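You operate a simulated robot arm through the tools that you are given. There is no shell and no other tool. Be economical: measure what you need, move in short steps, check, and stop when the job is done.

Carry out the task below with a simulated robot arm. There is one attempt and no reset: what you move stays moved.

## Task
Get the stacker running again after the emergency stop, with the card's count.
Fine: pull the big stop button out, then reset; zero the total before the start.

It is judged by the outcome, as a careful person would: the job done as asked, and still so three seconds after it is handed in. It fails if anything else is knocked over, pushed out of place, dropped, spilled or broken.

## Robot
A 7-joint arm with a two-finger parallel gripper on a trunk, on a base that drives. Base frame: it is fixed to the floor where the robot stands at the start and does not move with it; the origin is under the middle of the robot, x ahead of it, y to its left, z up. Readings come in mm, rad, newtons and seconds.
With the tool pointing down near the work surface it reaches from about 320 to 800 mm from the robot's upright axis, wherever it stands. Its first joint turns from -0.297 to 2.199 rad. Places, roughly: belt knob [1100, 200, 1300]; count knob [1000, 200, 1300]; jog button [900, 100, 1300]; lamps button [1200, 100, 1300]; mode knob [1100, 0, 1300]; power switch [900, 200, 900]; push out button [900, 200, 1300]; stop button [800, 300, 1300]. Payload 1.57 kg.
The TCP is the grasp point between the finger pads, 30 mm short of the fingertips. In the tool frame z runs along the fingers and y along their closing line. Largest opening 80 mm; finger width 17, thickness 12; the body of the gripper, 40 by 82 mm, starts 80 mm behind the TCP.
Orientation is told as [roll, pitch, yaw] about the base's x, y, z axes, in that order, counted from this pose: with the fingers straight down and closing along the base's y, the tool's x points along the base's -x, its y along +y and its z along -z.

## Interface
- The arm moves only by the tool apply_moves. Its argument "plan" is a list of rows, each a list of 3 entries, a list of its own where there are three numbers: the shift along the tool's x, y, z in m, then the turn, a rotation vector about the tool's x, y, z in rad, then the closure, from 0 (fully open) to 1 (shut). In form: [[[tx, ty, tz], [rx, ry, rz], grip], ...]. A call has 1 to 10 rows; each row is the pose to reach, as a shift and turn from the pose commanded when the call began, along the tool's axes at that moment. Each row takes 0.2 s and may step no farther than 50 mm and 0.15 rad from the row before; otherwise, or with a gripper value out of range, the whole call is refused. Where a pose cannot be reached the arm comes as near as it can. A force on the tool above 60 N (or 10 N above the force at the start of the call, whichever is more), or a blocked arm, ends the call early, and 0.2 s more pass. Each finger travels about 45 mm/s and halts on what it meets, pressing with about 31 N; the grip force reading is that of the motor and also rises with nothing between the fingers. The clock runs only during rows and for 0.2 s after the last one: add rows that repeat a pose to give the fingers time. It gives the time, the measured TCP pose, the force on the tool (base axes), the opening and the grip force at its end, in the units of the frame above (readings bear some noise), with the torque about the TCP (base axes, N m) and any sound that the robot's microphone picked up.
- Cameras (640 x 400 px; columns grow to the right, rows downward): "scene" is now at [-4.4, -184, 1425.8]; the picture's right is [0.52, -0.86, 0.00], its down [0.04, 0.02, -1.00] and it looks along [0.85, 0.52, 0.05] (base axes); focal length 282 px, centre (320, 200). "wrist" rides on the gripper at [72, -7, -122] in the tool frame; the picture's right is [0.09, 1.00, 0.00], its down [-0.84, 0.08, -0.54] and it looks along [-0.54, 0.05, 0.84] (tool axes); focal length 238 px, centre (320, 200). There is no depth. A picture from a camera that has moved, and an enlarged one, comes with that camera's place and axes in the base frame and with its lens.
- capture(camera): a new picture of that camera. No time passes.
- lift_body(by): slides the trunk up (or, below 0, down) by that many mm; the arm and the scene camera ride with it, the base frame stays. It gives what a move gives, with no picture.
- base_move(legs): drives the robot by 1 to 6 legs, each [ahead, left, turn to the left] in mm, mm and rad, along the robot's own axes; the way and the turn of a leg run together, so that a leg with both is an arc; at most 1500 mm and 3.142 rad a leg. The arm and the cameras ride along, it lands a little off, and it stops where it bumps. It gives what a move gives.
- head_to(pan, tilt): turns the head with the scene camera to pan (to the left, within 1.902 rad either way) and tilt (down, from -0.506 to 1.204), counted from straight ahead of the robot. It gives what a move gives.
- close_up(camera, box): a new picture of the part [left, top, right, bottom] of that camera's present view, enlarged. No time passes.
- hand_in(): hands the job in; it is judged then, once.

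Go step by step. Nothing tells you exact positions but the pictures and the camera data: compare them with the known pose of the tool, close in by small moves and look again before you grip or let go. The budget is 120 turns and 78 pictures, counting those below and the enlarged ones. Unless the task says otherwise, let go and move clear before handing in, and close with one line.

The tools are called after "Call:" as name(argument=value, ...) on one line, values as JSON. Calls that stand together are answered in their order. apply_moves: Moves the arm, as the interface text tells. Its arguments: {"type":"object","properties":{"plan":{"type":"array","items":{"type":"array"}}},"required":["plan"]} The other tools are called the same way: lift_body (by) slides the trunk up or down; base_move (legs) drives the base; head_to (pan, tilt) turns the head that bears the scene camera; capture (camera) takes a picture; close_up (camera, box) takes an enlarged picture of a part of a camera's view; hand_in () hands the job in.

At the start:

```text
time_s: 0.0
tcp_pos: [502.4, 62.3, 1519.2]
tool_rot: [0.0, 0.0, -0.001]
force: [0.5, 0.3, 1.3]
moment: [-0.02, -0.01, 0.01]
width: 80.3
grip_force: 0.1
trunk travel left (down, up): [-742.0, 48.0]
robot x, y, heading: [-2.0, 0.9, -0.004]
head pan, tilt: [0.545, -0.045]
```

scene: 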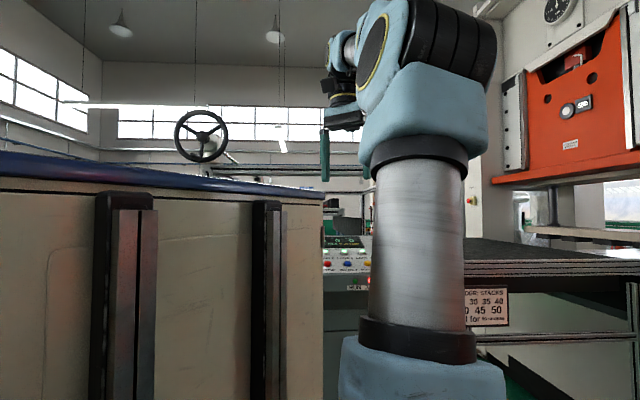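
wrist: 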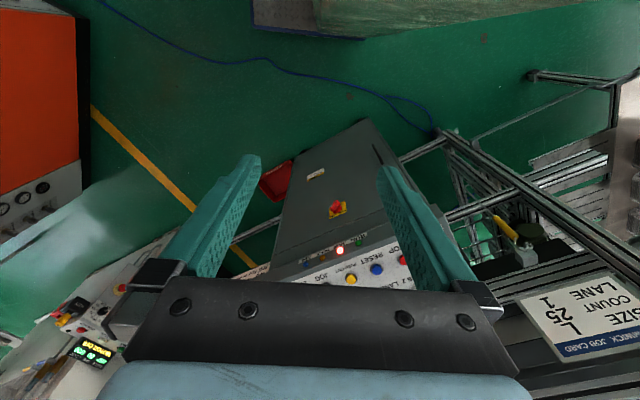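

I see the arm in front of the scene view, with a control panel partly hidden behind it, and a job card in the wrist view. I'll look closer at both.

Call:
close_up(camera="wrist", box=[500, 260, 640, 370])

Call:
close_up(camera="wrist", box=[200, 100, 480, 290])

Call:
close_up(camera="scene", box=[310, 190, 390, 300])

```text
3.64 times, centred on (570, 315) of wrist
camera zoom: at [429.5, 56.5, 1641.8], right [-0.09, 1.0, 0.0], down [0.84, 0.08, 0.54], along [0.54, 0.05, -0.84], focal length 867 px, centre (-589, -218)
```

zoom: 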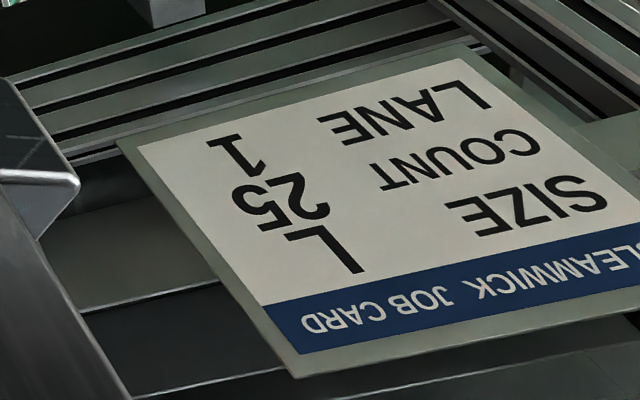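

```text
2.11 times, centred on (340, 195) of wrist
camera zoom: at [429.5, 56.5, 1641.8], right [-0.09, 1.0, 0.0], down [0.84, 0.08, 0.54], along [0.54, 0.05, -0.84], focal length 502 px, centre (278, 210)
```

zoom: 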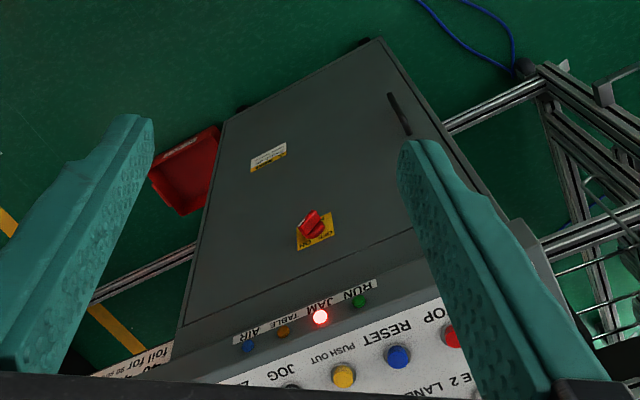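

```text
3.64 times, centred on (350, 245) of scene
camera zoom: at [-4.4, -184.0, 1425.8], right [0.52, -0.86, 0.0], down [0.04, 0.02, -1.0], along [0.85, 0.52, 0.05], focal length 1027 px, centre (211, 36)
```

zoom: 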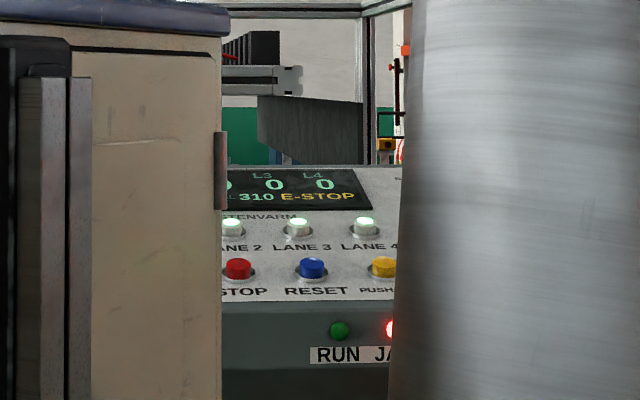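

The card says size L, count 25, lane 1; the display shows E-STOP with total 310. I'll look at the other panel at lower left of the wrist view, and turn the head.

Call:
close_up(camera="wrist", box=[0, 220, 200, 400])

Call:
head_to(pan=0.2, tilt=0.3)

Call:
capture(camera="scene")

```text
2.22 times, centred on (100, 310) of wrist
camera zoom: at [429.5, 56.5, 1641.8], right [-0.09, 1.0, 0.0], down [0.84, 0.08, 0.54], along [0.54, 0.05, -0.84], focal length 530 px, centre (809, -44)
```

zoom: 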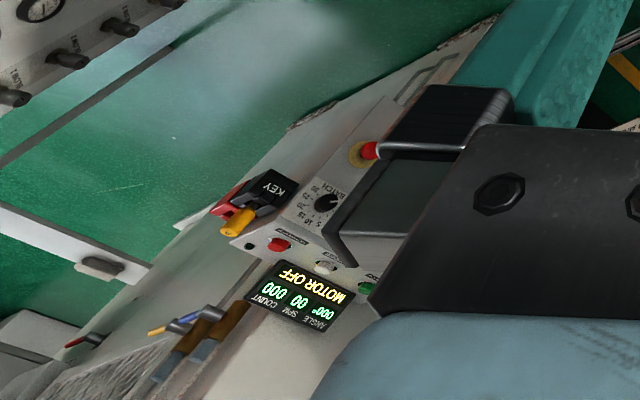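

```text
time_s: 0.8
tcp_pos: [502.2, 63.7, 1519.9]
tool_rot: [0.0, 0.0, 0.001]
force: [0.4, 0.1, -0.1]
moment: [0.0, -0.01, -0.03]
width: 80.1
grip_force: 0.0
trunk travel left (down, up): [-742.0, 48.0]
robot x, y, heading: [-1.5, -1.6, -0.005]
head pan, tilt: [0.201, 0.3]
```

```text
71 pictures are left
camera scene: at [11.1, -211.3, 1394.1], right [0.2, -0.98, 0.0], down [-0.29, -0.06, -0.96], along [0.94, 0.19, -0.29], focal length 282 px, centre (320, 200)
```

scene: 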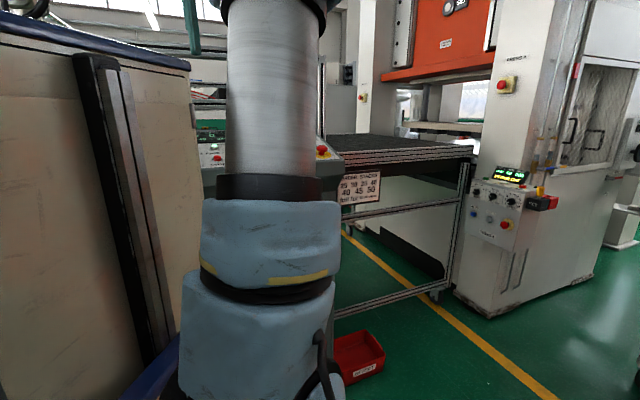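

The machine at right is a press, not mine; the stacker panel is hidden behind the arm. I'll tilt the gripper to look forward at the stacker panel with the wrist camera.

Call:
apply_moves(plan=[[[0, 0, 0], [0, -0.14, 0], 0], [[0, 0, -0.02], [0, -0.28, 0], 0], [[0, 0, -0.04], [0, -0.42, 0], 0]])

Call:
capture(camera="wrist")

```text
time_s: 1.6
tcp_pos: [501.3, 61.9, 1558.3]
tool_rot: [0.001, -0.422, 0.0]
force: [-0.1, 0.0, 0.1]
moment: [0.04, 0.03, 0.04]
width: 80.5
grip_force: 0.0
trunk travel left (down, up): [-742.0, 48.0]
robot x, y, heading: [2.9, 0.3, 0.0]
head pan, tilt: [0.201, 0.3]
```

```text
70 pictures are left
camera wrist: at [385.6, 56.1, 1641.3], right [-0.08, 1.0, -0.04], down [0.54, 0.08, 0.84], along [0.84, 0.05, -0.55], focal length 238 px, centre (320, 200)
```

wrist: 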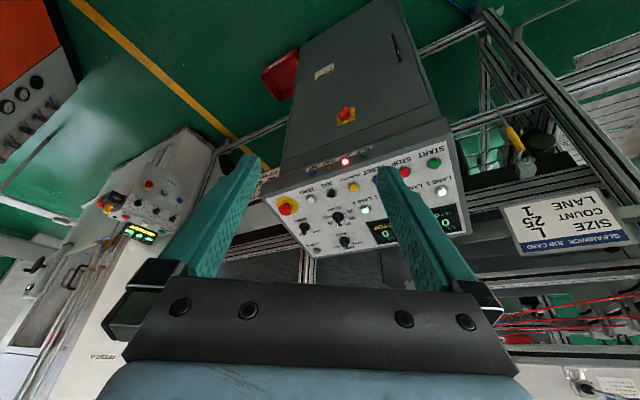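

Now the stacker panel is visible (upside down) between the fingers. I zoom in.

Call:
close_up(camera="wrist", box=[260, 140, 400, 260])

Call:
close_up(camera="wrist", box=[360, 140, 480, 250])

```text
3.33 times, centred on (330, 200) of wrist
camera zoom: at [385.6, 56.1, 1641.3], right [-0.08, 1.0, -0.04], down [0.54, 0.08, 0.84], along [0.84, 0.05, -0.55], focal length 794 px, centre (287, 200)
```

zoom: 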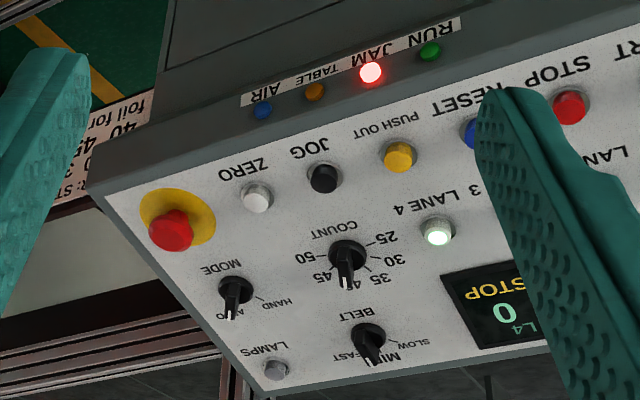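

```text
3.64 times, centred on (420, 195) of wrist
camera zoom: at [385.6, 56.1, 1641.3], right [-0.08, 1.0, -0.04], down [0.54, 0.08, 0.84], along [0.84, 0.05, -0.55], focal length 867 px, centre (-44, 218)
```

zoom: 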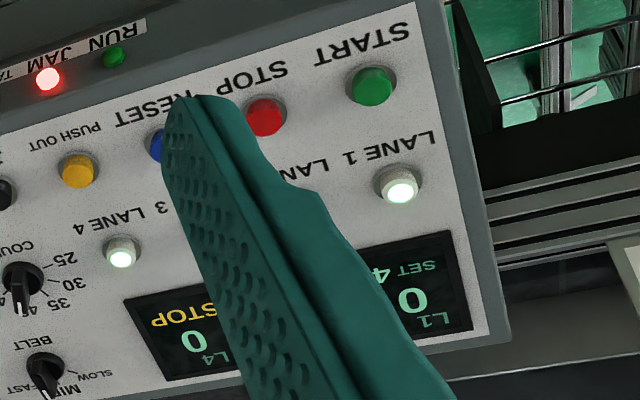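

The panel is read: count knob is near 40, buttons START/STOP/RESET/PUSH OUT/JOG/ZERO in the front row, and the mushroom stop at the right end. Before driving I need to know what the beige body on my left is.

Call:
head_to(pan=1.3, tilt=0.5)

Call:
capture(camera="scene")

Call:
head_to(pan=0.2, tilt=1.1)

Call:
capture(camera="scene")

```text
time_s: 3.0
tcp_pos: [500.6, 63.9, 1558.5]
tool_rot: [0.001, -0.42, 0.0]
force: [-0.4, 0.1, 0.8]
moment: [0.0, 0.02, -0.01]
width: 79.9
grip_force: 0.2
trunk travel left (down, up): [-742.0, 48.0]
robot x, y, heading: [-0.9, 2.1, -0.002]
head pan, tilt: [1.3, 0.499]
```

```text
67 pictures are left
camera scene: at [-56.0, -142.3, 1375.6], right [0.96, -0.27, 0.0], down [-0.13, -0.46, -0.88], along [0.24, 0.85, -0.48], focal length 282 px, centre (320, 200)
```

scene: 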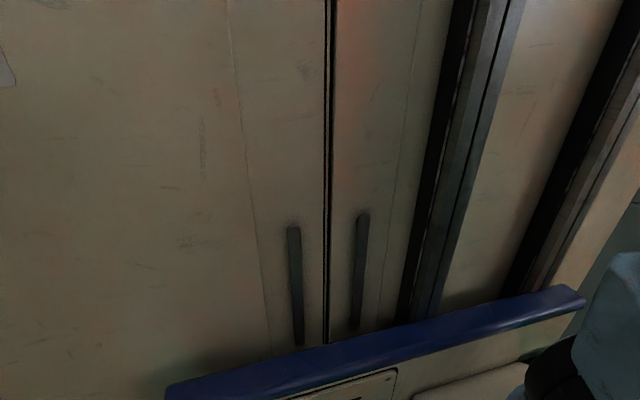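

```text
time_s: 4.3
tcp_pos: [501.1, 62.8, 1559.4]
tool_rot: [-0.001, -0.419, -0.001]
force: [0.0, -1.0, -0.6]
moment: [0.01, 0.0, 0.01]
width: 80.2
grip_force: 0.0
trunk travel left (down, up): [-742.0, 48.0]
robot x, y, heading: [-1.8, 1.0, -0.005]
head pan, tilt: [0.201, 1.1]
```

```text
66 pictures are left
camera scene: at [-18.5, -217.3, 1327.9], right [0.2, -0.98, 0.0], down [-0.87, -0.18, -0.45], along [0.45, 0.09, -0.89], focal length 282 px, centre (320, 200)
```

scene: 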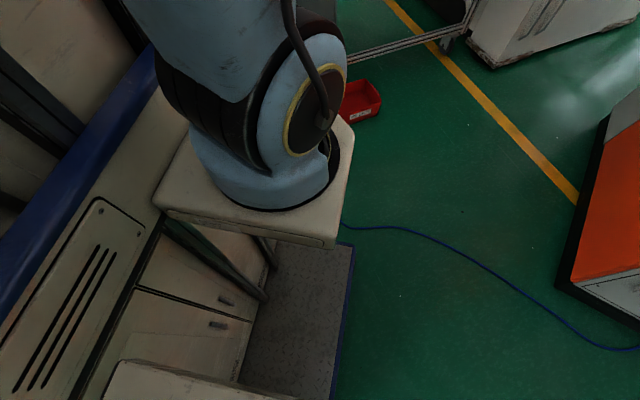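

The beige body is my own trunk; the arm sits on a platform ahead of it, so the panel may be within reach already. The panel is turned about 0.545 rad, so I yaw the tool to face it and move in high for a better look.

Call:
apply_moves(plan=[[[-0.034, -0.015, 0.015], [-0.0555, 0, -0.1245], 0], [[-0.068, -0.031, 0.03], [-0.111, 0, -0.249], 0], [[-0.103, -0.046, 0.045], [-0.1665, 0, -0.3735], 0], [[-0.137, -0.062, 0.061], [-0.222, 0, -0.498], 0]])

Call:
capture(camera="wrist")

```text
time_s: 5.3
tcp_pos: [652.9, 0.7, 1561.1]
tool_rot: [-0.002, -0.421, 0.549]
force: [0.5, -0.2, 0.8]
moment: [-0.02, -0.05, -0.02]
width: 80.1
grip_force: 0.1
trunk travel left (down, up): [-742.0, 48.0]
robot x, y, heading: [0.9, 1.0, -0.0]
head pan, tilt: [0.201, 1.1]
```

```text
65 pictures are left
camera wrist: at [556.3, -64.6, 1643.4], right [-0.59, 0.81, -0.04], down [0.42, 0.35, 0.84], along [0.69, 0.48, -0.55], focal length 238 px, centre (320, 200)
```

wrist: 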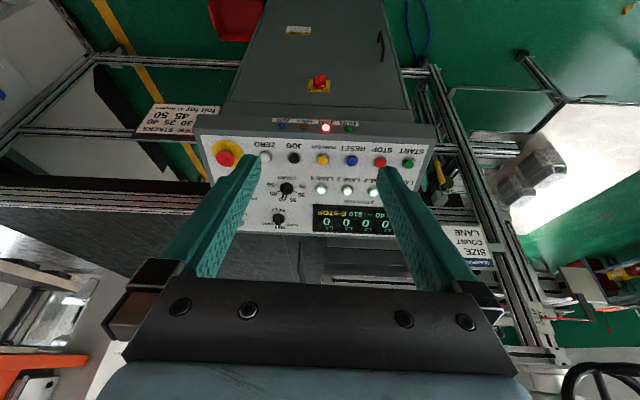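

The tool is now square to the panel. I enlarge to measure the buttons and read the display.

Call:
close_up(camera="wrist", box=[192, 110, 352, 210])

Call:
close_up(camera="wrist", box=[290, 110, 450, 250])

```text
4.00 times, centred on (272, 160) of wrist
camera zoom: at [556.3, -64.6, 1643.4], right [-0.59, 0.81, -0.04], down [0.42, 0.35, 0.84], along [0.69, 0.48, -0.55], focal length 953 px, centre (512, 360)
```

zoom: 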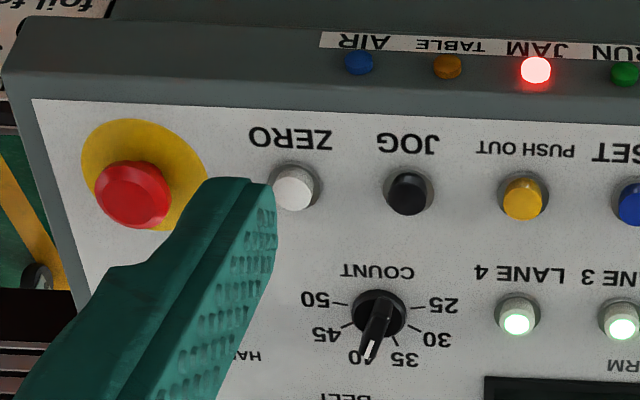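

```text
2.86 times, centred on (370, 180) of wrist
camera zoom: at [556.3, -64.6, 1643.4], right [-0.59, 0.81, -0.04], down [0.42, 0.35, 0.84], along [0.69, 0.48, -0.55], focal length 681 px, centre (177, 257)
```

zoom: 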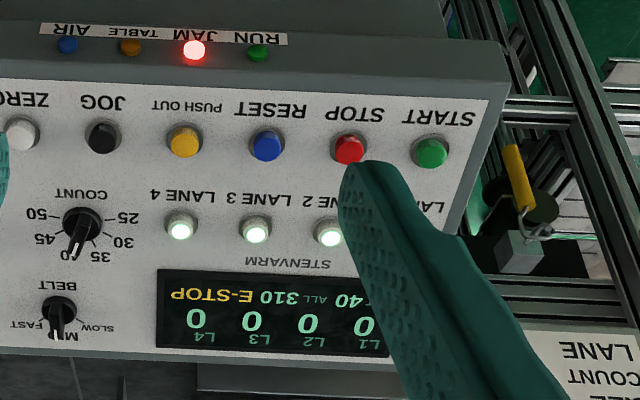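

Triangulating: mushroom ≈(1038,-11,1258), ZERO ≈(977,65,1253), JOG ≈(941,121,1252), PUSH OUT ≈(902,177,1252), count knob ≈(1021,151,1281); panel tilt ≈0.335 rad, yaw ≈0.58. The mushroom is at the edge of reach, so I drive 150 mm ahead (the cabinet is ~500 mm clear).

Call:
base_move(legs=[[150, 0, 0]])

Call:
head_to(pan=0.3, tilt=0.2)

Call:
capture(camera="scene")

Call:
capture(camera="wrist")

```text
time_s: 6.7
tcp_pos: [802.8, 1.4, 1561.4]
tool_rot: [0.0, -0.42, 0.546]
force: [-0.4, 0.4, -0.3]
moment: [-0.01, 0.0, 0.03]
width: 79.9
grip_force: 0.1
trunk travel left (down, up): [-742.0, 48.0]
robot x, y, heading: [148.1, -0.3, -0.001]
head pan, tilt: [0.201, 1.1]
```

```text
time_s: 7.9
tcp_pos: [802.7, 1.4, 1561.1]
tool_rot: [0.0, -0.42, 0.546]
force: [0.2, 0.0, -0.4]
moment: [-0.02, 0.0, 0.0]
width: 79.9
grip_force: 0.1
trunk travel left (down, up): [-742.0, 48.0]
robot x, y, heading: [151.2, 0.2, -0.002]
head pan, tilt: [0.3, 0.201]
```

```text
62 pictures are left
camera scene: at [158.7, -202.4, 1403.2], right [0.3, -0.96, 0.0], down [-0.19, -0.06, -0.98], along [0.94, 0.29, -0.2], focal length 282 px, centre (320, 200)
```

scene: 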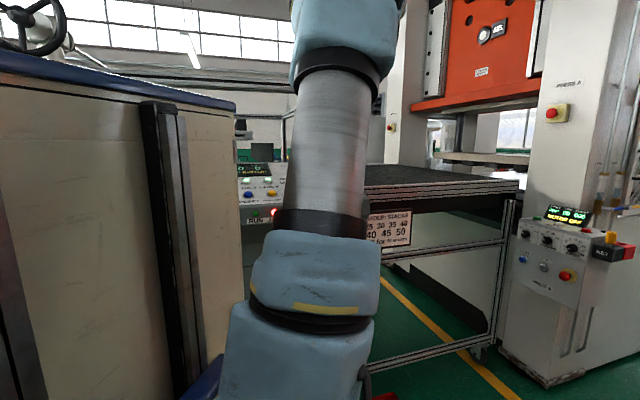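

```text
61 pictures are left
camera wrist: at [706.7, -64.3, 1643.1], right [-0.59, 0.81, -0.04], down [0.42, 0.35, 0.84], along [0.69, 0.48, -0.55], focal length 238 px, centre (320, 200)
```

wrist: 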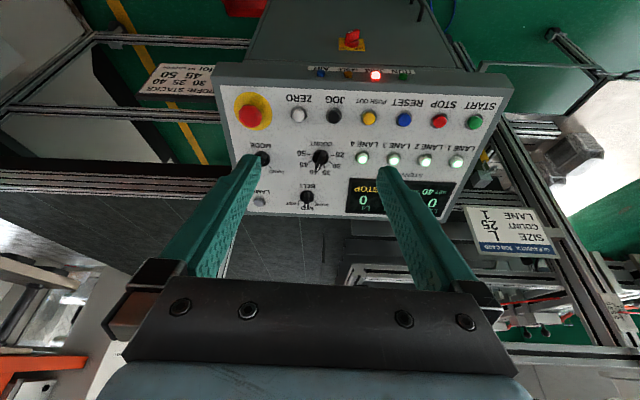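

Good view. One enlargement for a second, wider-baseline measurement.

Call:
close_up(camera="wrist", box=[220, 60, 380, 160])

Call:
close_up(camera="wrist", box=[360, 60, 520, 160])

```text
4.00 times, centred on (300, 110) of wrist
camera zoom: at [706.7, -64.3, 1643.1], right [-0.59, 0.81, -0.04], down [0.42, 0.35, 0.84], along [0.69, 0.48, -0.55], focal length 953 px, centre (400, 560)
```

zoom: 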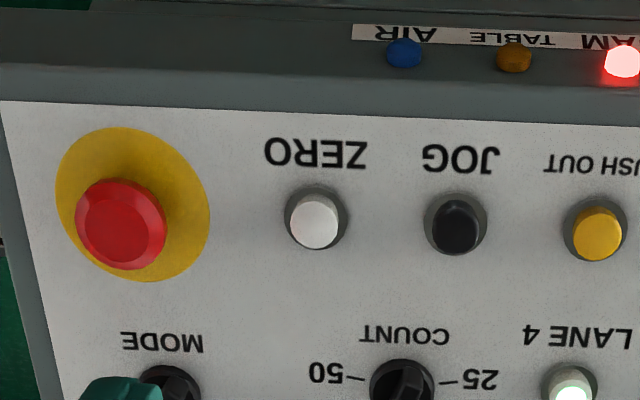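

```text
4.00 times, centred on (440, 110) of wrist
camera zoom: at [706.7, -64.3, 1643.1], right [-0.59, 0.81, -0.04], down [0.42, 0.35, 0.84], along [0.69, 0.48, -0.55], focal length 953 px, centre (-160, 560)
```

zoom: 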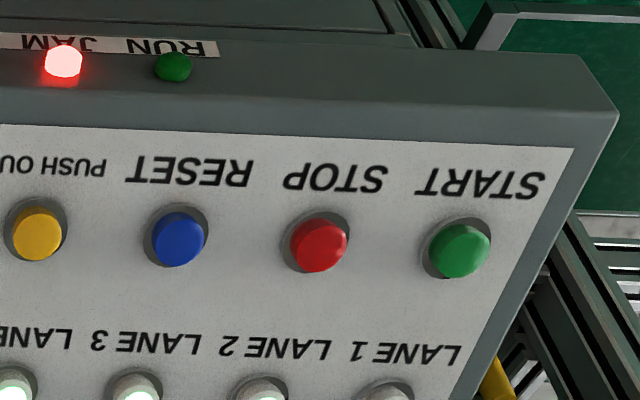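

Refined: row buttons (tops, z≈1252): START (785,348), STOP (824,292), RESET (863,236), PUSH OUT (902,178), JOG (941,122), ZERO (981,67); mushroom base ≈(1036,-7,1241), head face about 25 mm out, normal ≈(-0.27,-0.19,0.94). I move to a hover 90 mm above the mushroom along the normal.

Call:
apply_moves(plan=[[[-0.0079, -0.0186, 0.0403], [-0.0031, 0.0117, -0.007], 0], [[-0.0157, -0.0372, 0.0806], [-0.0063, 0.0234, -0.014], 0], [[-0.0236, -0.0558, 0.1209], [-0.0094, 0.0351, -0.021], 0], [[-0.0314, -0.0743, 0.1612], [-0.0126, 0.0469, -0.028], 0], [[-0.0393, -0.0929, 0.2015], [-0.0157, 0.0586, -0.035], 0], [[-0.0471, -0.1115, 0.2418], [-0.0189, 0.0703, -0.042], 0], [[-0.055, -0.1301, 0.2821], [-0.022, 0.082, -0.049], 0]])

Call:
capture(camera="wrist")

```text
time_s: 9.5
tcp_pos: [1013.1, -23.0, 1328.8]
tool_rot: [0.002, -0.338, 0.599]
force: [-0.3, -0.3, 0.5]
moment: [-0.03, -0.06, -0.04]
width: 80.1
grip_force: 0.0
trunk travel left (down, up): [-742.0, 48.0]
robot x, y, heading: [151.5, 3.6, -0.002]
head pan, tilt: [0.3, 0.201]
```

```text
58 pictures are left
camera wrist: at [926.2, -89.7, 1419.8], right [-0.63, 0.77, -0.03], down [0.46, 0.41, 0.79], along [0.62, 0.49, -0.61], focal length 238 px, centre (320, 200)
```

wrist: 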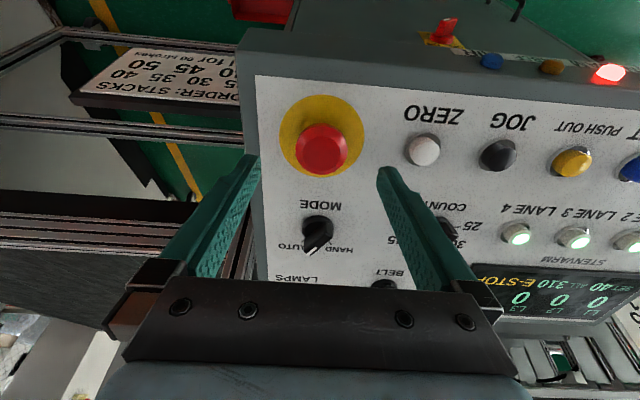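

The mushroom sits right on the tool axis (within ~3 mm). I descend 40 mm and check.

Call:
apply_moves(plan=[[[0.003, 0, 0.02], [0, 0, 0], 0], [[0.003, 0, 0.04], [0, 0, 0], 0]])

Call:
capture(camera="wrist")

```text
time_s: 10.1
tcp_pos: [1022.3, -17.5, 1286.9]
tool_rot: [0.001, -0.339, 0.597]
force: [0.5, 0.9, -0.2]
moment: [0.02, 0.01, 0.0]
width: 79.9
grip_force: 0.0
trunk travel left (down, up): [-742.0, 48.0]
robot x, y, heading: [147.7, -2.5, 0.002]
head pan, tilt: [0.3, 0.201]
```

```text
57 pictures are left
camera wrist: at [935.7, -84.1, 1378.9], right [-0.63, 0.77, -0.03], down [0.46, 0.41, 0.79], along [0.62, 0.49, -0.61], focal length 238 px, centre (320, 200)
```

wrist: 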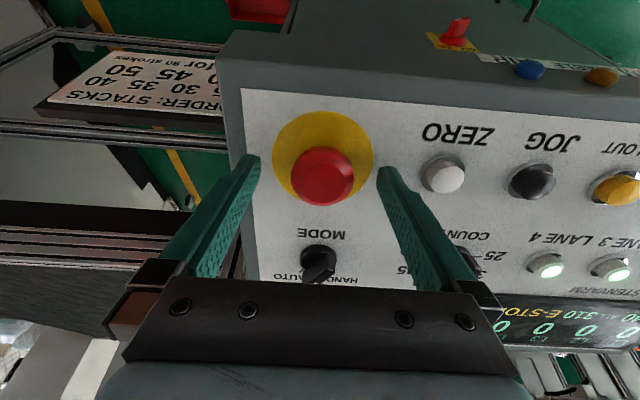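

Aligned and consistent with height. I descend 14 mm more and close on the head.

Call:
apply_moves(plan=[[[0, 0, 0.014], [0, 0, 0], 0], [[0, 0, 0.014], [0, 0, 0], 0.5], [[0, 0, 0.014], [0, 0, 0], 1], [[0, 0, 0.014], [0, 0, 0], 1], [[0, 0, 0.014], [0, 0, 0], 1], [[0, 0, 0.014], [0, 0, 0], 1], [[0, 0, 0.014], [0, 0, 0], 1]])

Call:
capture(camera="wrist")

```text
time_s: 11.7
tcp_pos: [1024.8, -15.0, 1276.3]
tool_rot: [0.0, -0.344, 0.597]
force: [-7.7, 6.6, 31.3]
moment: [0.95, 0.68, 0.26]
width: 41.1
grip_force: 41.8
trunk travel left (down, up): [-742.0, 48.0]
robot x, y, heading: [152.1, -0.5, 0.002]
head pan, tilt: [0.3, 0.201]
```

```text
56 pictures are left
camera wrist: at [936.7, -80.9, 1367.6], right [-0.63, 0.77, -0.03], down [0.46, 0.41, 0.79], along [0.63, 0.49, -0.61], focal length 238 px, centre (320, 200)
```

wrist: 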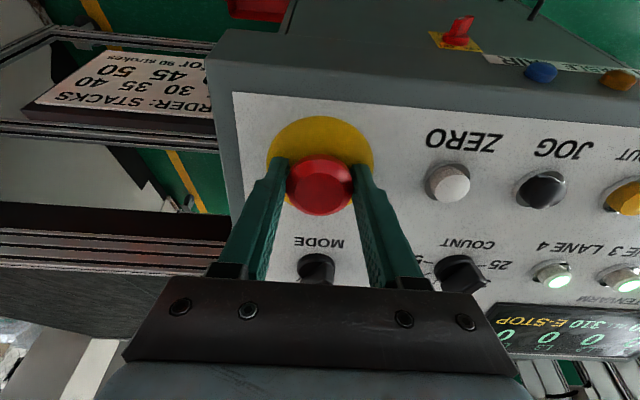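

The head is gripped (41 mm). I pull straight out along the normal in small steps.

Call:
apply_moves(plan=[[[0, 0, -0.004], [0, 0, 0], 1], [[0, 0, -0.008], [0, 0, 0], 1], [[0, 0, -0.012], [0, 0, 0], 1], [[0, 0, -0.016], [0, 0, 0], 1]])

Call:
capture(camera="wrist")

```text
time_s: 12.7
tcp_pos: [1021.4, -15.2, 1284.1]
tool_rot: [0.005, -0.336, 0.599]
force: [14.0, 21.0, -9.4]
moment: [0.44, -0.94, 0.01]
width: 41.1
grip_force: 45.1
trunk travel left (down, up): [-742.0, 48.0]
robot x, y, heading: [152.4, 2.8, 0.001]
head pan, tilt: [0.3, 0.201]
```

```text
55 pictures are left
camera wrist: at [935.8, -82.6, 1376.6], right [-0.64, 0.77, -0.03], down [0.46, 0.41, 0.79], along [0.62, 0.49, -0.62], focal length 238 px, centre (320, 200)
```

wrist: 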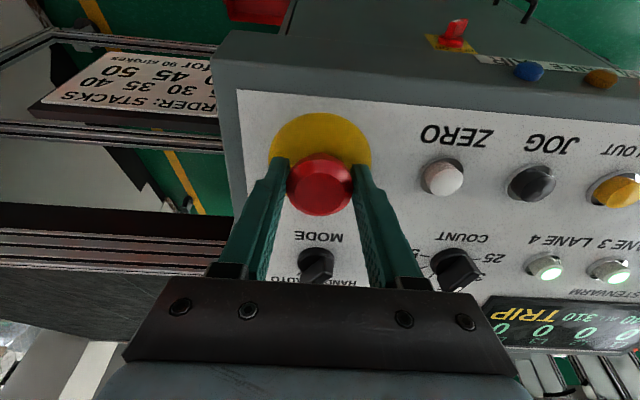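

The button came out: the display changed from E-STOP to TRIP. I let go and back off.

Call:
apply_moves(plan=[[[0, 0, 0.0], [0, 0, 0], 0], [[0, 0, 0.0], [0, 0, 0], 0], [[0, 0, 0.0], [0, 0, 0], 0], [[0, 0, 0.0], [0, 0, 0], 0], [[0, 0, 0.0], [0, 0, 0], 0], [[0, 0, -0.035], [0, 0, 0], 0], [[0, 0, -0.07], [0, 0, 0], 0]])

Call:
capture(camera="wrist")

```text
time_s: 14.3
tcp_pos: [1000.1, -33.5, 1356.5]
tool_rot: [0.001, -0.337, 0.599]
force: [-1.4, 0.4, 0.1]
moment: [-0.01, 0.02, -0.01]
width: 80.3
grip_force: 0.0
trunk travel left (down, up): [-742.0, 48.0]
robot x, y, heading: [149.1, 1.4, -0.003]
head pan, tilt: [0.3, 0.201]
```

```text
54 pictures are left
camera wrist: at [914.1, -100.0, 1447.9], right [-0.63, 0.77, -0.03], down [0.46, 0.41, 0.79], along [0.62, 0.49, -0.61], focal length 238 px, centre (320, 200)
```

wrist: 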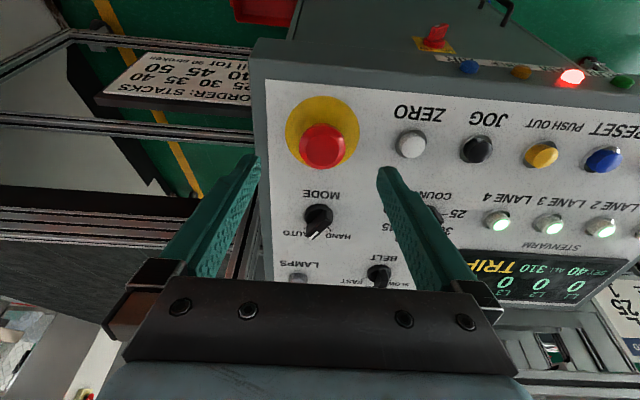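

TRIP now needs RESET. I shut the fingers and go hover over RESET with the tips ~30 mm above it.

Call:
apply_moves(plan=[[[0, 0.043, 0], [0, 0, 0], 0.3], [[0, 0.086, 0.004], [0, 0, 0], 0.6], [[0, 0.129, 0.012], [0, 0, 0], 1], [[-0.001, 0.172, 0.02], [0, 0, 0], 1], [[-0.001, 0.215, 0.03], [0, 0, 0], 1], [[-0.002, 0.258, 0.04], [0, 0, 0], 1], [[-0.0024, 0.2998, 0.0516], [0, 0, 0], 1], [[-0.0024, 0.2998, 0.0516], [0, 0, 0], 1], [[-0.0024, 0.2998, 0.0516], [0, 0, 0], 1]])

Call:
capture(camera="wrist")

```text
time_s: 16.3
tcp_pos: [847.6, 229.7, 1306.2]
tool_rot: [0.002, -0.338, 0.598]
force: [0.4, 0.0, -0.5]
moment: [-0.03, -0.03, 0.01]
width: 0.0
grip_force: 21.0
trunk travel left (down, up): [-742.0, 48.0]
robot x, y, heading: [148.4, 0.6, 0.001]
head pan, tilt: [0.3, 0.201]
```

```text
53 pictures are left
camera wrist: at [761.4, 162.6, 1397.4], right [-0.63, 0.77, -0.03], down [0.46, 0.41, 0.79], along [0.62, 0.49, -0.61], focal length 238 px, centre (320, 200)
```

wrist: 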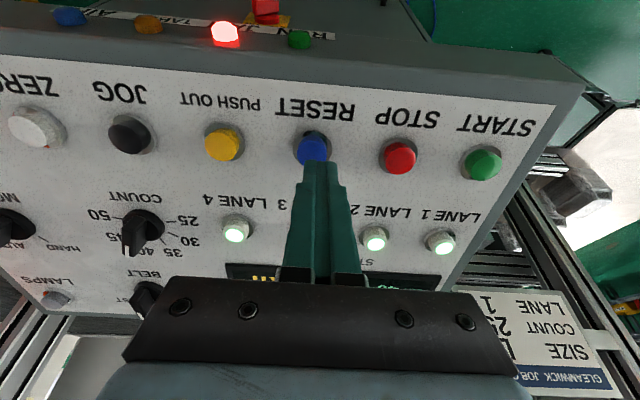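

The tip is ~7 mm off to one side and ~4 mm high of RESET; I correct and look once more before pressing.

Call:
apply_moves(plan=[[[0.004, -0.007, 0], [0, 0, 0], 1], [[0.004, -0.007, 0.015], [0, 0, 0], 1]])

Call:
close_up(camera="wrist", box=[240, 100, 400, 220])

```text
time_s: 16.9
tcp_pos: [852.3, 222.6, 1290.1]
tool_rot: [0.001, -0.338, 0.598]
force: [1.6, -0.5, 0.4]
moment: [-0.01, -0.03, -0.01]
width: 0.1
grip_force: 21.0
trunk travel left (down, up): [-742.0, 48.0]
robot x, y, heading: [149.0, -0.1, -0.002]
head pan, tilt: [0.3, 0.201]
```

```text
3.33 times, centred on (320, 160) of wrist
camera zoom: at [765.9, 156.3, 1382.2], right [-0.63, 0.77, -0.03], down [0.46, 0.41, 0.79], along [0.62, 0.49, -0.61], focal length 794 px, centre (320, 333)
```

zoom: 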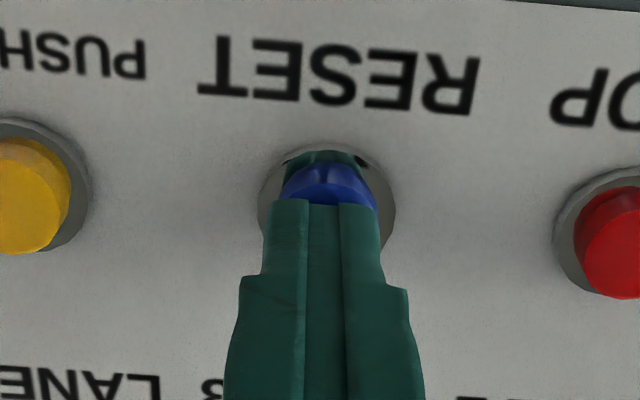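

Centred on RESET. I press in small steps and come back.

Call:
apply_moves(plan=[[[0, 0, 0.01], [0, 0, 0], 1], [[0, 0, 0.014], [0, 0, 0], 1], [[0, 0, 0.018], [0, 0, 0], 1], [[0, 0, 0.021], [0, 0, 0], 1]])

Call:
capture(camera="wrist")

```text
time_s: 18.0
tcp_pos: [854.8, 224.6, 1286.3]
tool_rot: [0.0, -0.357, 0.6]
force: [-20.6, -15.1, 35.2]
moment: [-0.52, 0.63, 0.03]
width: 0.1
grip_force: 21.2
trunk travel left (down, up): [-742.0, 48.0]
robot x, y, heading: [151.3, 0.1, 0.001]
head pan, tilt: [0.3, 0.201]
heard: click
stopped in row 4: the force on the tool passed its limit at 61 N (the readings are from after the stop); the commanded pose is now the measured one
```

```text
51 pictures are left
camera wrist: at [767.0, 157.9, 1374.3], right [-0.63, 0.77, -0.03], down [0.45, 0.4, 0.8], along [0.63, 0.49, -0.6], focal length 238 px, centre (320, 200)
```

wrist: 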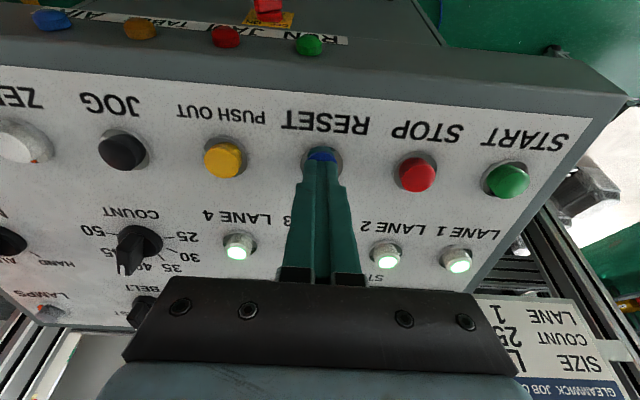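

RESET clicked and the JAM lamp went out. I back off and go hover above the COUNT knob with open fingers.

Call:
apply_moves(plan=[[[0, 0, -0.025], [0, 0.019, 0], 1], [[0, 0, -0.05], [0, 0.019, 0], 1], [[-0.022, -0.0386, -0.051], [0, 0.019, 0], 1], [[-0.044, -0.077, -0.052], [0, 0.019, 0], 0.8], [[-0.066, -0.116, -0.053], [0, 0.019, 0], 0.5], [[-0.089, -0.1546, -0.054], [0, 0.019, 0], 0.3], [[-0.089, -0.1546, -0.054], [0, 0.019, 0], 0.2], [[-0.089, -0.1546, -0.054], [0, 0.019, 0], 0.2]])

Call:
capture(camera="wrist")

```text
time_s: 19.8
tcp_pos: [982.2, 124.1, 1353.9]
tool_rot: [0.002, -0.331, 0.6]
force: [-0.4, -0.1, 0.6]
moment: [0.01, 0.0, -0.02]
width: 64.2
grip_force: 0.1
out of reach, approached as far as the arm can: row 6, 7, 8
trunk travel left (down, up): [-742.0, 48.0]
robot x, y, heading: [147.4, 2.7, -0.0]
head pan, tilt: [0.3, 0.201]
```

```text
50 pictures are left
camera wrist: at [895.8, 57.1, 1445.9], right [-0.63, 0.77, -0.03], down [0.47, 0.41, 0.78], along [0.62, 0.48, -0.62], focal length 238 px, centre (320, 200)
```

wrist: 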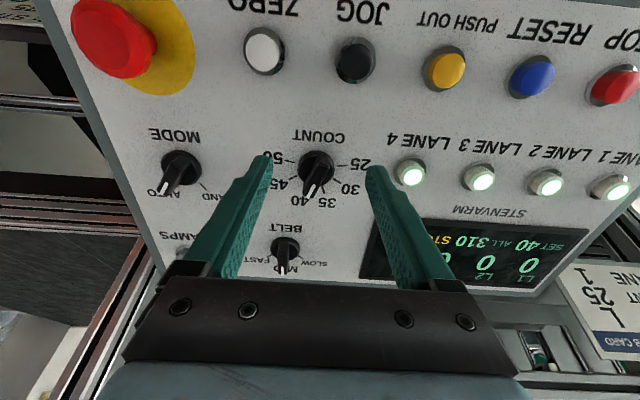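

The arm is at its reach limit here, so I need to drive closer. I check the clearance around the base first.

Call:
head_to(pan=0.2, tilt=0.8)

Call:
capture(camera="scene")

```text
time_s: 20.8
tcp_pos: [981.1, 123.5, 1353.8]
tool_rot: [0.002, -0.328, 0.6]
force: [0.0, -0.2, 0.0]
moment: [-0.01, 0.0, -0.02]
width: 63.6
grip_force: 0.0
trunk travel left (down, up): [-742.0, 48.0]
robot x, y, heading: [152.9, 0.8, -0.002]
head pan, tilt: [0.201, 0.799]
```

```text
49 pictures are left
camera scene: at [148.6, -214.0, 1349.7], right [0.2, -0.98, 0.0], down [-0.7, -0.14, -0.7], along [0.68, 0.14, -0.72], focal length 282 px, centre (320, 200)
```

scene: 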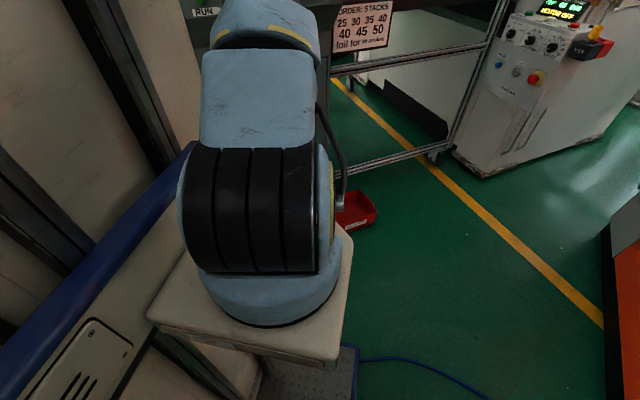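

My own trunk's front corner lies somewhere ahead-left and I can't see its gap to the cabinet, so I pull the arm up and yaw the wrist camera left to look at it before driving.

Call:
apply_moves(plan=[[[0.0094, 0.0055, -0.0103], [-0.0465, 0, -0.132], 0.2], [[0.0187, 0.0109, -0.0206], [-0.093, 0, -0.264], 0.2], [[0.0281, 0.0164, -0.0309], [-0.1395, 0, -0.396], 0.2], [[0.0375, 0.0218, -0.0412], [-0.186, 0, -0.528], 0.2], [[0.0469, 0.0273, -0.0515], [-0.2325, 0, -0.66], 0.2], [[0.0562, 0.0328, -0.0617], [-0.279, 0, -0.792], 0.2], [[0.0656, 0.0382, -0.072], [-0.3255, 0, -0.924], 0.2], [[0.075, 0.0437, -0.0823], [-0.372, 0, -1.056], 0.2], [[0.0843, 0.0491, -0.0926], [-0.4185, 0, -1.188], 0.2], [[0.0937, 0.0546, -0.1029], [-0.465, 0, -1.32], 0.2]])

Call:
capture(camera="wrist")

```text
time_s: 23.0
tcp_pos: [848.0, 97.4, 1423.6]
tool_rot: [0.009, -0.339, 1.997]
force: [-0.5, 0.1, -1.0]
moment: [0.03, -0.02, 0.01]
width: 64.0
grip_force: 0.0
trunk travel left (down, up): [-742.0, 48.0]
robot x, y, heading: [149.0, 2.7, 0.005]
head pan, tilt: [0.201, 0.799]
```

```text
48 pictures are left
camera wrist: at [899.5, 4.3, 1515.7], right [-0.87, -0.49, -0.02], down [-0.32, 0.53, 0.79], along [-0.38, 0.69, -0.61], focal length 238 px, centre (320, 200)
```

wrist: 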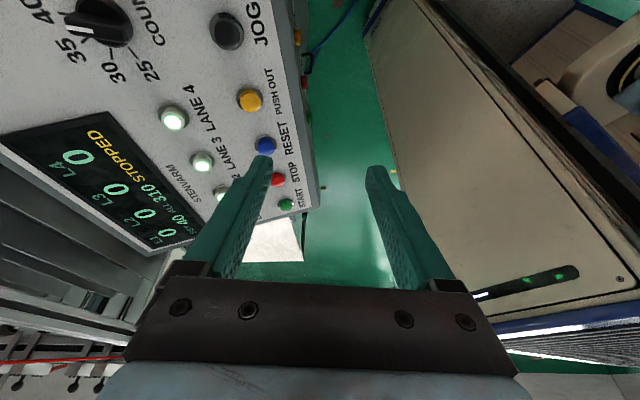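

The picture shows my trunk's front face at about x≈590, y≈25–260, roughly 150 mm from the cabinet measured normal to it; the display says STOPPED. Driving 100 ahead and 60 right uses only ~50 mm of that gap.

Call:
base_move(legs=[[100, -60, 0]])

Call:
capture(camera="wrist")

```text
time_s: 24.2
tcp_pos: [949.1, 38.2, 1424.0]
tool_rot: [0.011, -0.339, 1.993]
force: [-0.3, -0.2, 0.2]
moment: [-0.02, -0.03, 0.03]
width: 64.0
grip_force: 0.0
trunk travel left (down, up): [-742.0, 48.0]
robot x, y, heading: [250.3, -60.6, -0.003]
head pan, tilt: [0.201, 0.799]
```

```text
47 pictures are left
camera wrist: at [1000.6, -57.0, 1515.8], right [-0.87, -0.49, -0.02], down [-0.32, 0.53, 0.79], along [-0.38, 0.69, -0.61], focal length 238 px, centre (320, 200)
```

wrist: 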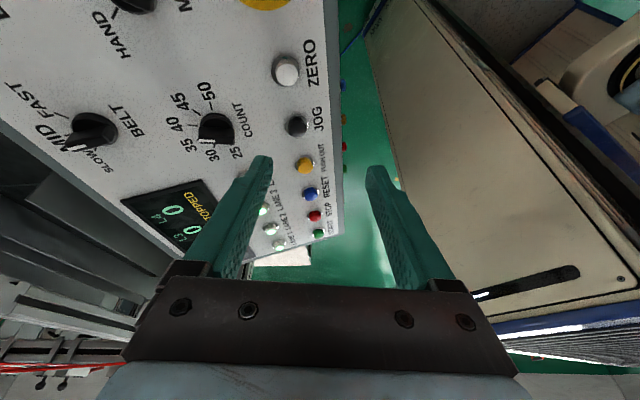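

The robot moved as asked with no bump. Now back to the canonical tool orientation, hovering over the COUNT knob ≈(1025,152,1281).

Call:
apply_moves(plan=[[[-0.0041, -0.009, 0.0087], [0.0464, 0, 0.1317], 0.4], [[-0.0083, -0.018, 0.0173], [0.0928, 0, 0.2634], 0.4], [[-0.0124, -0.027, 0.026], [0.1392, 0, 0.3951], 0.4], [[-0.0166, -0.036, 0.0346], [0.1856, 0, 0.5268], 0.4], [[-0.0207, -0.045, 0.0433], [0.232, 0, 0.6585], 0.4], [[-0.0248, -0.0541, 0.052], [0.2784, 0, 0.7902], 0.4], [[-0.029, -0.0631, 0.0606], [0.3248, 0, 0.9219], 0.4], [[-0.0331, -0.0721, 0.0693], [0.3712, 0, 1.0536], 0.4], [[-0.0373, -0.0811, 0.0779], [0.4176, 0, 1.1853], 0.4], [[-0.0414, -0.0901, 0.0866], [0.464, 0, 1.317], 0.4]])

Call:
apply_moves(plan=[[[0, 0, 0], [0, 0, 0.1], 0.4], [[0, 0, 0], [0, 0, 0.21], 0.4], [[0, 0, 0], [0, 0, 0.314], 0.4]])

Call:
capture(camera="wrist")

```text
time_s: 26.4
tcp_pos: [1004.0, 137.4, 1353.5]
tool_rot: [0.001, -0.329, 0.598]
force: [-0.3, -0.4, 0.9]
moment: [0.02, -0.02, -0.04]
width: 48.0
grip_force: 0.1
trunk travel left (down, up): [-742.0, 48.0]
robot x, y, heading: [253.8, -60.2, -0.003]
head pan, tilt: [0.201, 0.799]
```

```text
time_s: 27.2
tcp_pos: [1001.9, 136.5, 1355.4]
tool_rot: [0.107, -0.31, 0.266]
force: [0.4, -0.2, -0.3]
moment: [0.0, 0.0, -0.01]
width: 48.0
grip_force: 0.1
trunk travel left (down, up): [-742.0, 48.0]
robot x, y, heading: [248.4, -61.1, -0.004]
head pan, tilt: [0.201, 0.799]
```

```text
46 pictures are left
camera wrist: at [906.1, 89.6, 1448.5], right [-0.38, 0.92, 0.07], down [0.6, 0.19, 0.78], along [0.7, 0.34, -0.62], focal length 238 px, centre (320, 200)
```

wrist: 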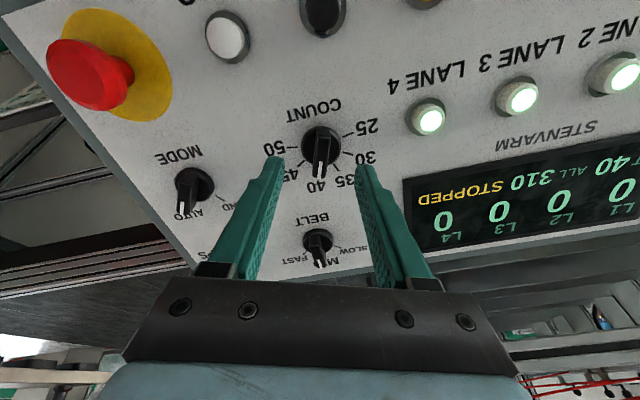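

Call:
close_up(camera="wrist", box=[260, 90, 380, 190])

```text
4.00 times, centred on (320, 140) of wrist
camera zoom: at [906.1, 89.6, 1448.5], right [-0.38, 0.92, 0.07], down [0.6, 0.19, 0.78], along [0.7, 0.34, -0.62], focal length 953 px, centre (320, 440)
```

zoom: 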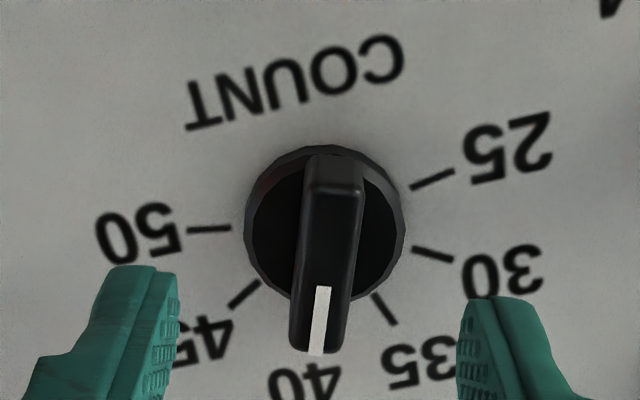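

The bar handle is aligned with the fingers and on the tool axis; ticks are ~40° apart, so 25 is ~120° counterclockwise. I descend so the tips straddle the handle and look.

Call:
apply_moves(plan=[[[0, 0, 0.025], [0, 0, 0], 0.5], [[0, 0, 0.048], [0, 0, 0], 0.6]])

Call:
close_up(camera="wrist", box=[240, 100, 400, 220])

```text
time_s: 27.8
tcp_pos: [1013.9, 144.1, 1310.5]
tool_rot: [0.106, -0.313, 0.269]
force: [0.0, -0.2, 0.0]
moment: [-0.01, 0.05, -0.01]
width: 32.0
grip_force: 0.0
trunk travel left (down, up): [-742.0, 48.0]
robot x, y, heading: [250.2, -58.9, -0.0]
head pan, tilt: [0.201, 0.799]
```

```text
3.33 times, centred on (320, 160) of wrist
camera zoom: at [917.3, 98.3, 1403.5], right [-0.38, 0.92, 0.07], down [0.6, 0.19, 0.78], along [0.7, 0.34, -0.62], focal length 794 px, centre (320, 333)
```

zoom: 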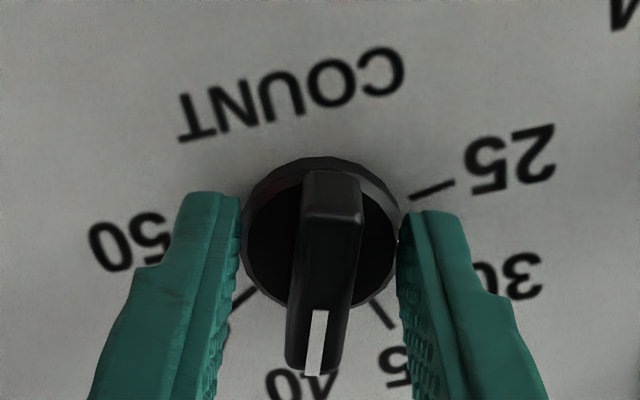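

The knob's axis is centred between the fingers. I go 4 mm deeper and close on the bar.

Call:
apply_moves(plan=[[[0, 0, 0.004], [0, 0, 0], 0.6], [[0, 0, 0.004], [0, 0, 0], 0.8], [[0, 0, 0.004], [0, 0, 0], 1], [[0, 0, 0.004], [0, 0, 0], 1], [[0, 0, 0.004], [0, 0, 0], 1]])

```text
time_s: 29.0
tcp_pos: [1015.0, 146.1, 1307.3]
tool_rot: [0.107, -0.312, 0.272]
force: [-1.7, 8.5, -0.3]
moment: [-0.31, -0.57, -0.15]
width: 11.8
grip_force: 29.0
trunk travel left (down, up): [-742.0, 48.0]
robot x, y, heading: [253.3, -60.9, -0.002]
head pan, tilt: [0.201, 0.799]
```

The bar is held. I turn counterclockwise one step (~40°) and check the display.

Call:
apply_moves(plan=[[[0, 0, 0], [0, 0, -0.14], 1], [[0, 0, 0], [0, 0, -0.28], 1], [[0, 0, 0], [0, 0, -0.42], 1], [[0, 0, 0], [0, 0, -0.56], 1], [[0, 0, 0], [0, 0, -0.7], 1]])

Call:
capture(camera="wrist")

```text
time_s: 30.2
tcp_pos: [1018.4, 143.7, 1305.8]
tool_rot: [-0.128, -0.304, 1.007]
force: [-0.5, -4.1, 1.6]
moment: [0.9, 0.05, 0.17]
width: 12.1
grip_force: 29.7
trunk travel left (down, up): [-742.0, 48.0]
robot x, y, heading: [251.6, -58.0, -0.0]
head pan, tilt: [0.201, 0.799]
```

```text
43 pictures are left
camera wrist: at [953.4, 60.6, 1401.6], right [-0.86, 0.49, -0.15], down [0.22, 0.62, 0.75], along [0.46, 0.62, -0.64], focal length 238 px, centre (320, 200)
```

wrist: 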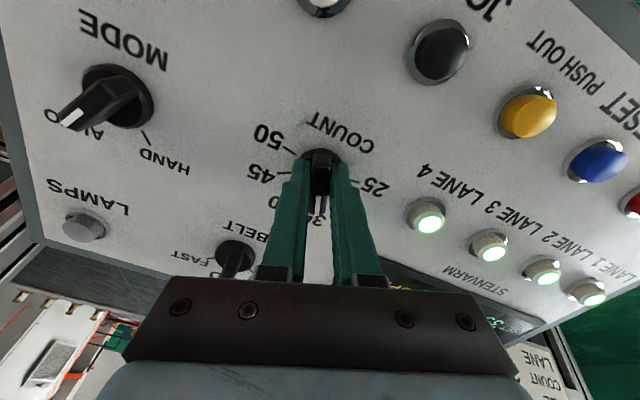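

The knob follows (pointer at 35). I continue two more steps.

Call:
apply_moves(plan=[[[0, 0, 0], [0, 0, -0.14], 1], [[0, 0, 0], [0, 0, -0.28], 1], [[0, 0, 0], [0, 0, -0.42], 1], [[0, 0, 0], [0, 0, -0.56], 1], [[0, 0, 0], [0, 0, -0.7], 1]])

Call:
apply_moves(plan=[[[0, 0, 0], [0, 0, -0.14], 1], [[0, 0, 0], [0, 0, -0.28], 1], [[0, 0, 0], [0, 0, -0.42], 1], [[0, 0, 0], [0, 0, -0.56], 1], [[0, 0, 0], [0, 0, -0.66], 1]])

Call:
capture(camera="wrist")

```text
time_s: 31.4
tcp_pos: [1021.1, 143.7, 1307.0]
tool_rot: [-0.296, -0.152, 1.71]
force: [36.3, -7.2, 11.9]
moment: [0.72, 0.07, 0.0]
width: 12.1
grip_force: 29.8
trunk travel left (down, up): [-742.0, 48.0]
robot x, y, heading: [251.4, -61.5, -0.001]
head pan, tilt: [0.201, 0.799]
```

```text
time_s: 32.6
tcp_pos: [1019.8, 148.8, 1308.9]
tool_rot: [-0.332, 0.056, 2.34]
force: [44.3, 11.5, 18.4]
moment: [0.02, -0.07, 0.02]
width: 12.5
grip_force: 29.6
trunk travel left (down, up): [-742.0, 48.0]
robot x, y, heading: [250.6, -60.9, -0.005]
head pan, tilt: [0.201, 0.799]
```

```text
42 pictures are left
camera wrist: at [1040.5, 78.2, 1428.6], right [-0.6, -0.73, -0.32], down [-0.78, 0.45, 0.44], along [-0.18, 0.51, -0.84], focal length 238 px, centre (320, 200)
```

wrist: 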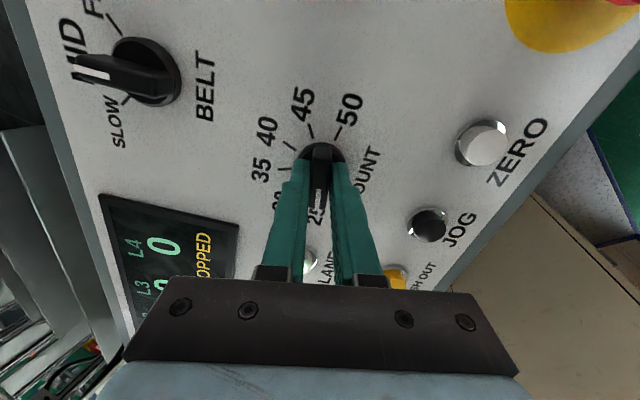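

The pointer now appears at 25. I open the fingers and back straight off.

Call:
apply_moves(plan=[[[0, 0, 0], [0, 0, 0], 0.8], [[0, 0, 0], [0, 0, 0], 0.6], [[0, 0, 0], [0, 0, 0], 0.6], [[0, 0, 0], [0, 0, 0], 0.6], [[0, 0, -0.03], [0, 0, 0], 0.6], [[0, 0, -0.07], [0, 0, 0], 0.6], [[0, 0, -0.11], [0, 0, 0], 0.6]])

Call:
capture(camera="wrist")

```text
time_s: 34.2
tcp_pos: [985.9, 123.7, 1410.0]
tool_rot: [-0.325, 0.054, 2.338]
force: [1.0, -0.7, 0.0]
moment: [0.02, 0.01, 0.03]
width: 32.0
grip_force: 0.0
trunk travel left (down, up): [-742.0, 48.0]
robot x, y, heading: [252.0, -55.9, -0.001]
head pan, tilt: [0.201, 0.799]
```

```text
41 pictures are left
camera wrist: at [1008.6, 54.6, 1531.7], right [-0.6, -0.73, -0.31], down [-0.78, 0.45, 0.44], along [-0.18, 0.51, -0.84], focal length 238 px, centre (320, 200)
```

wrist: 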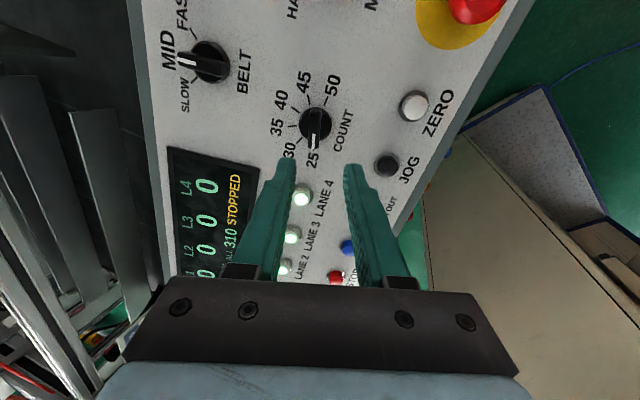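

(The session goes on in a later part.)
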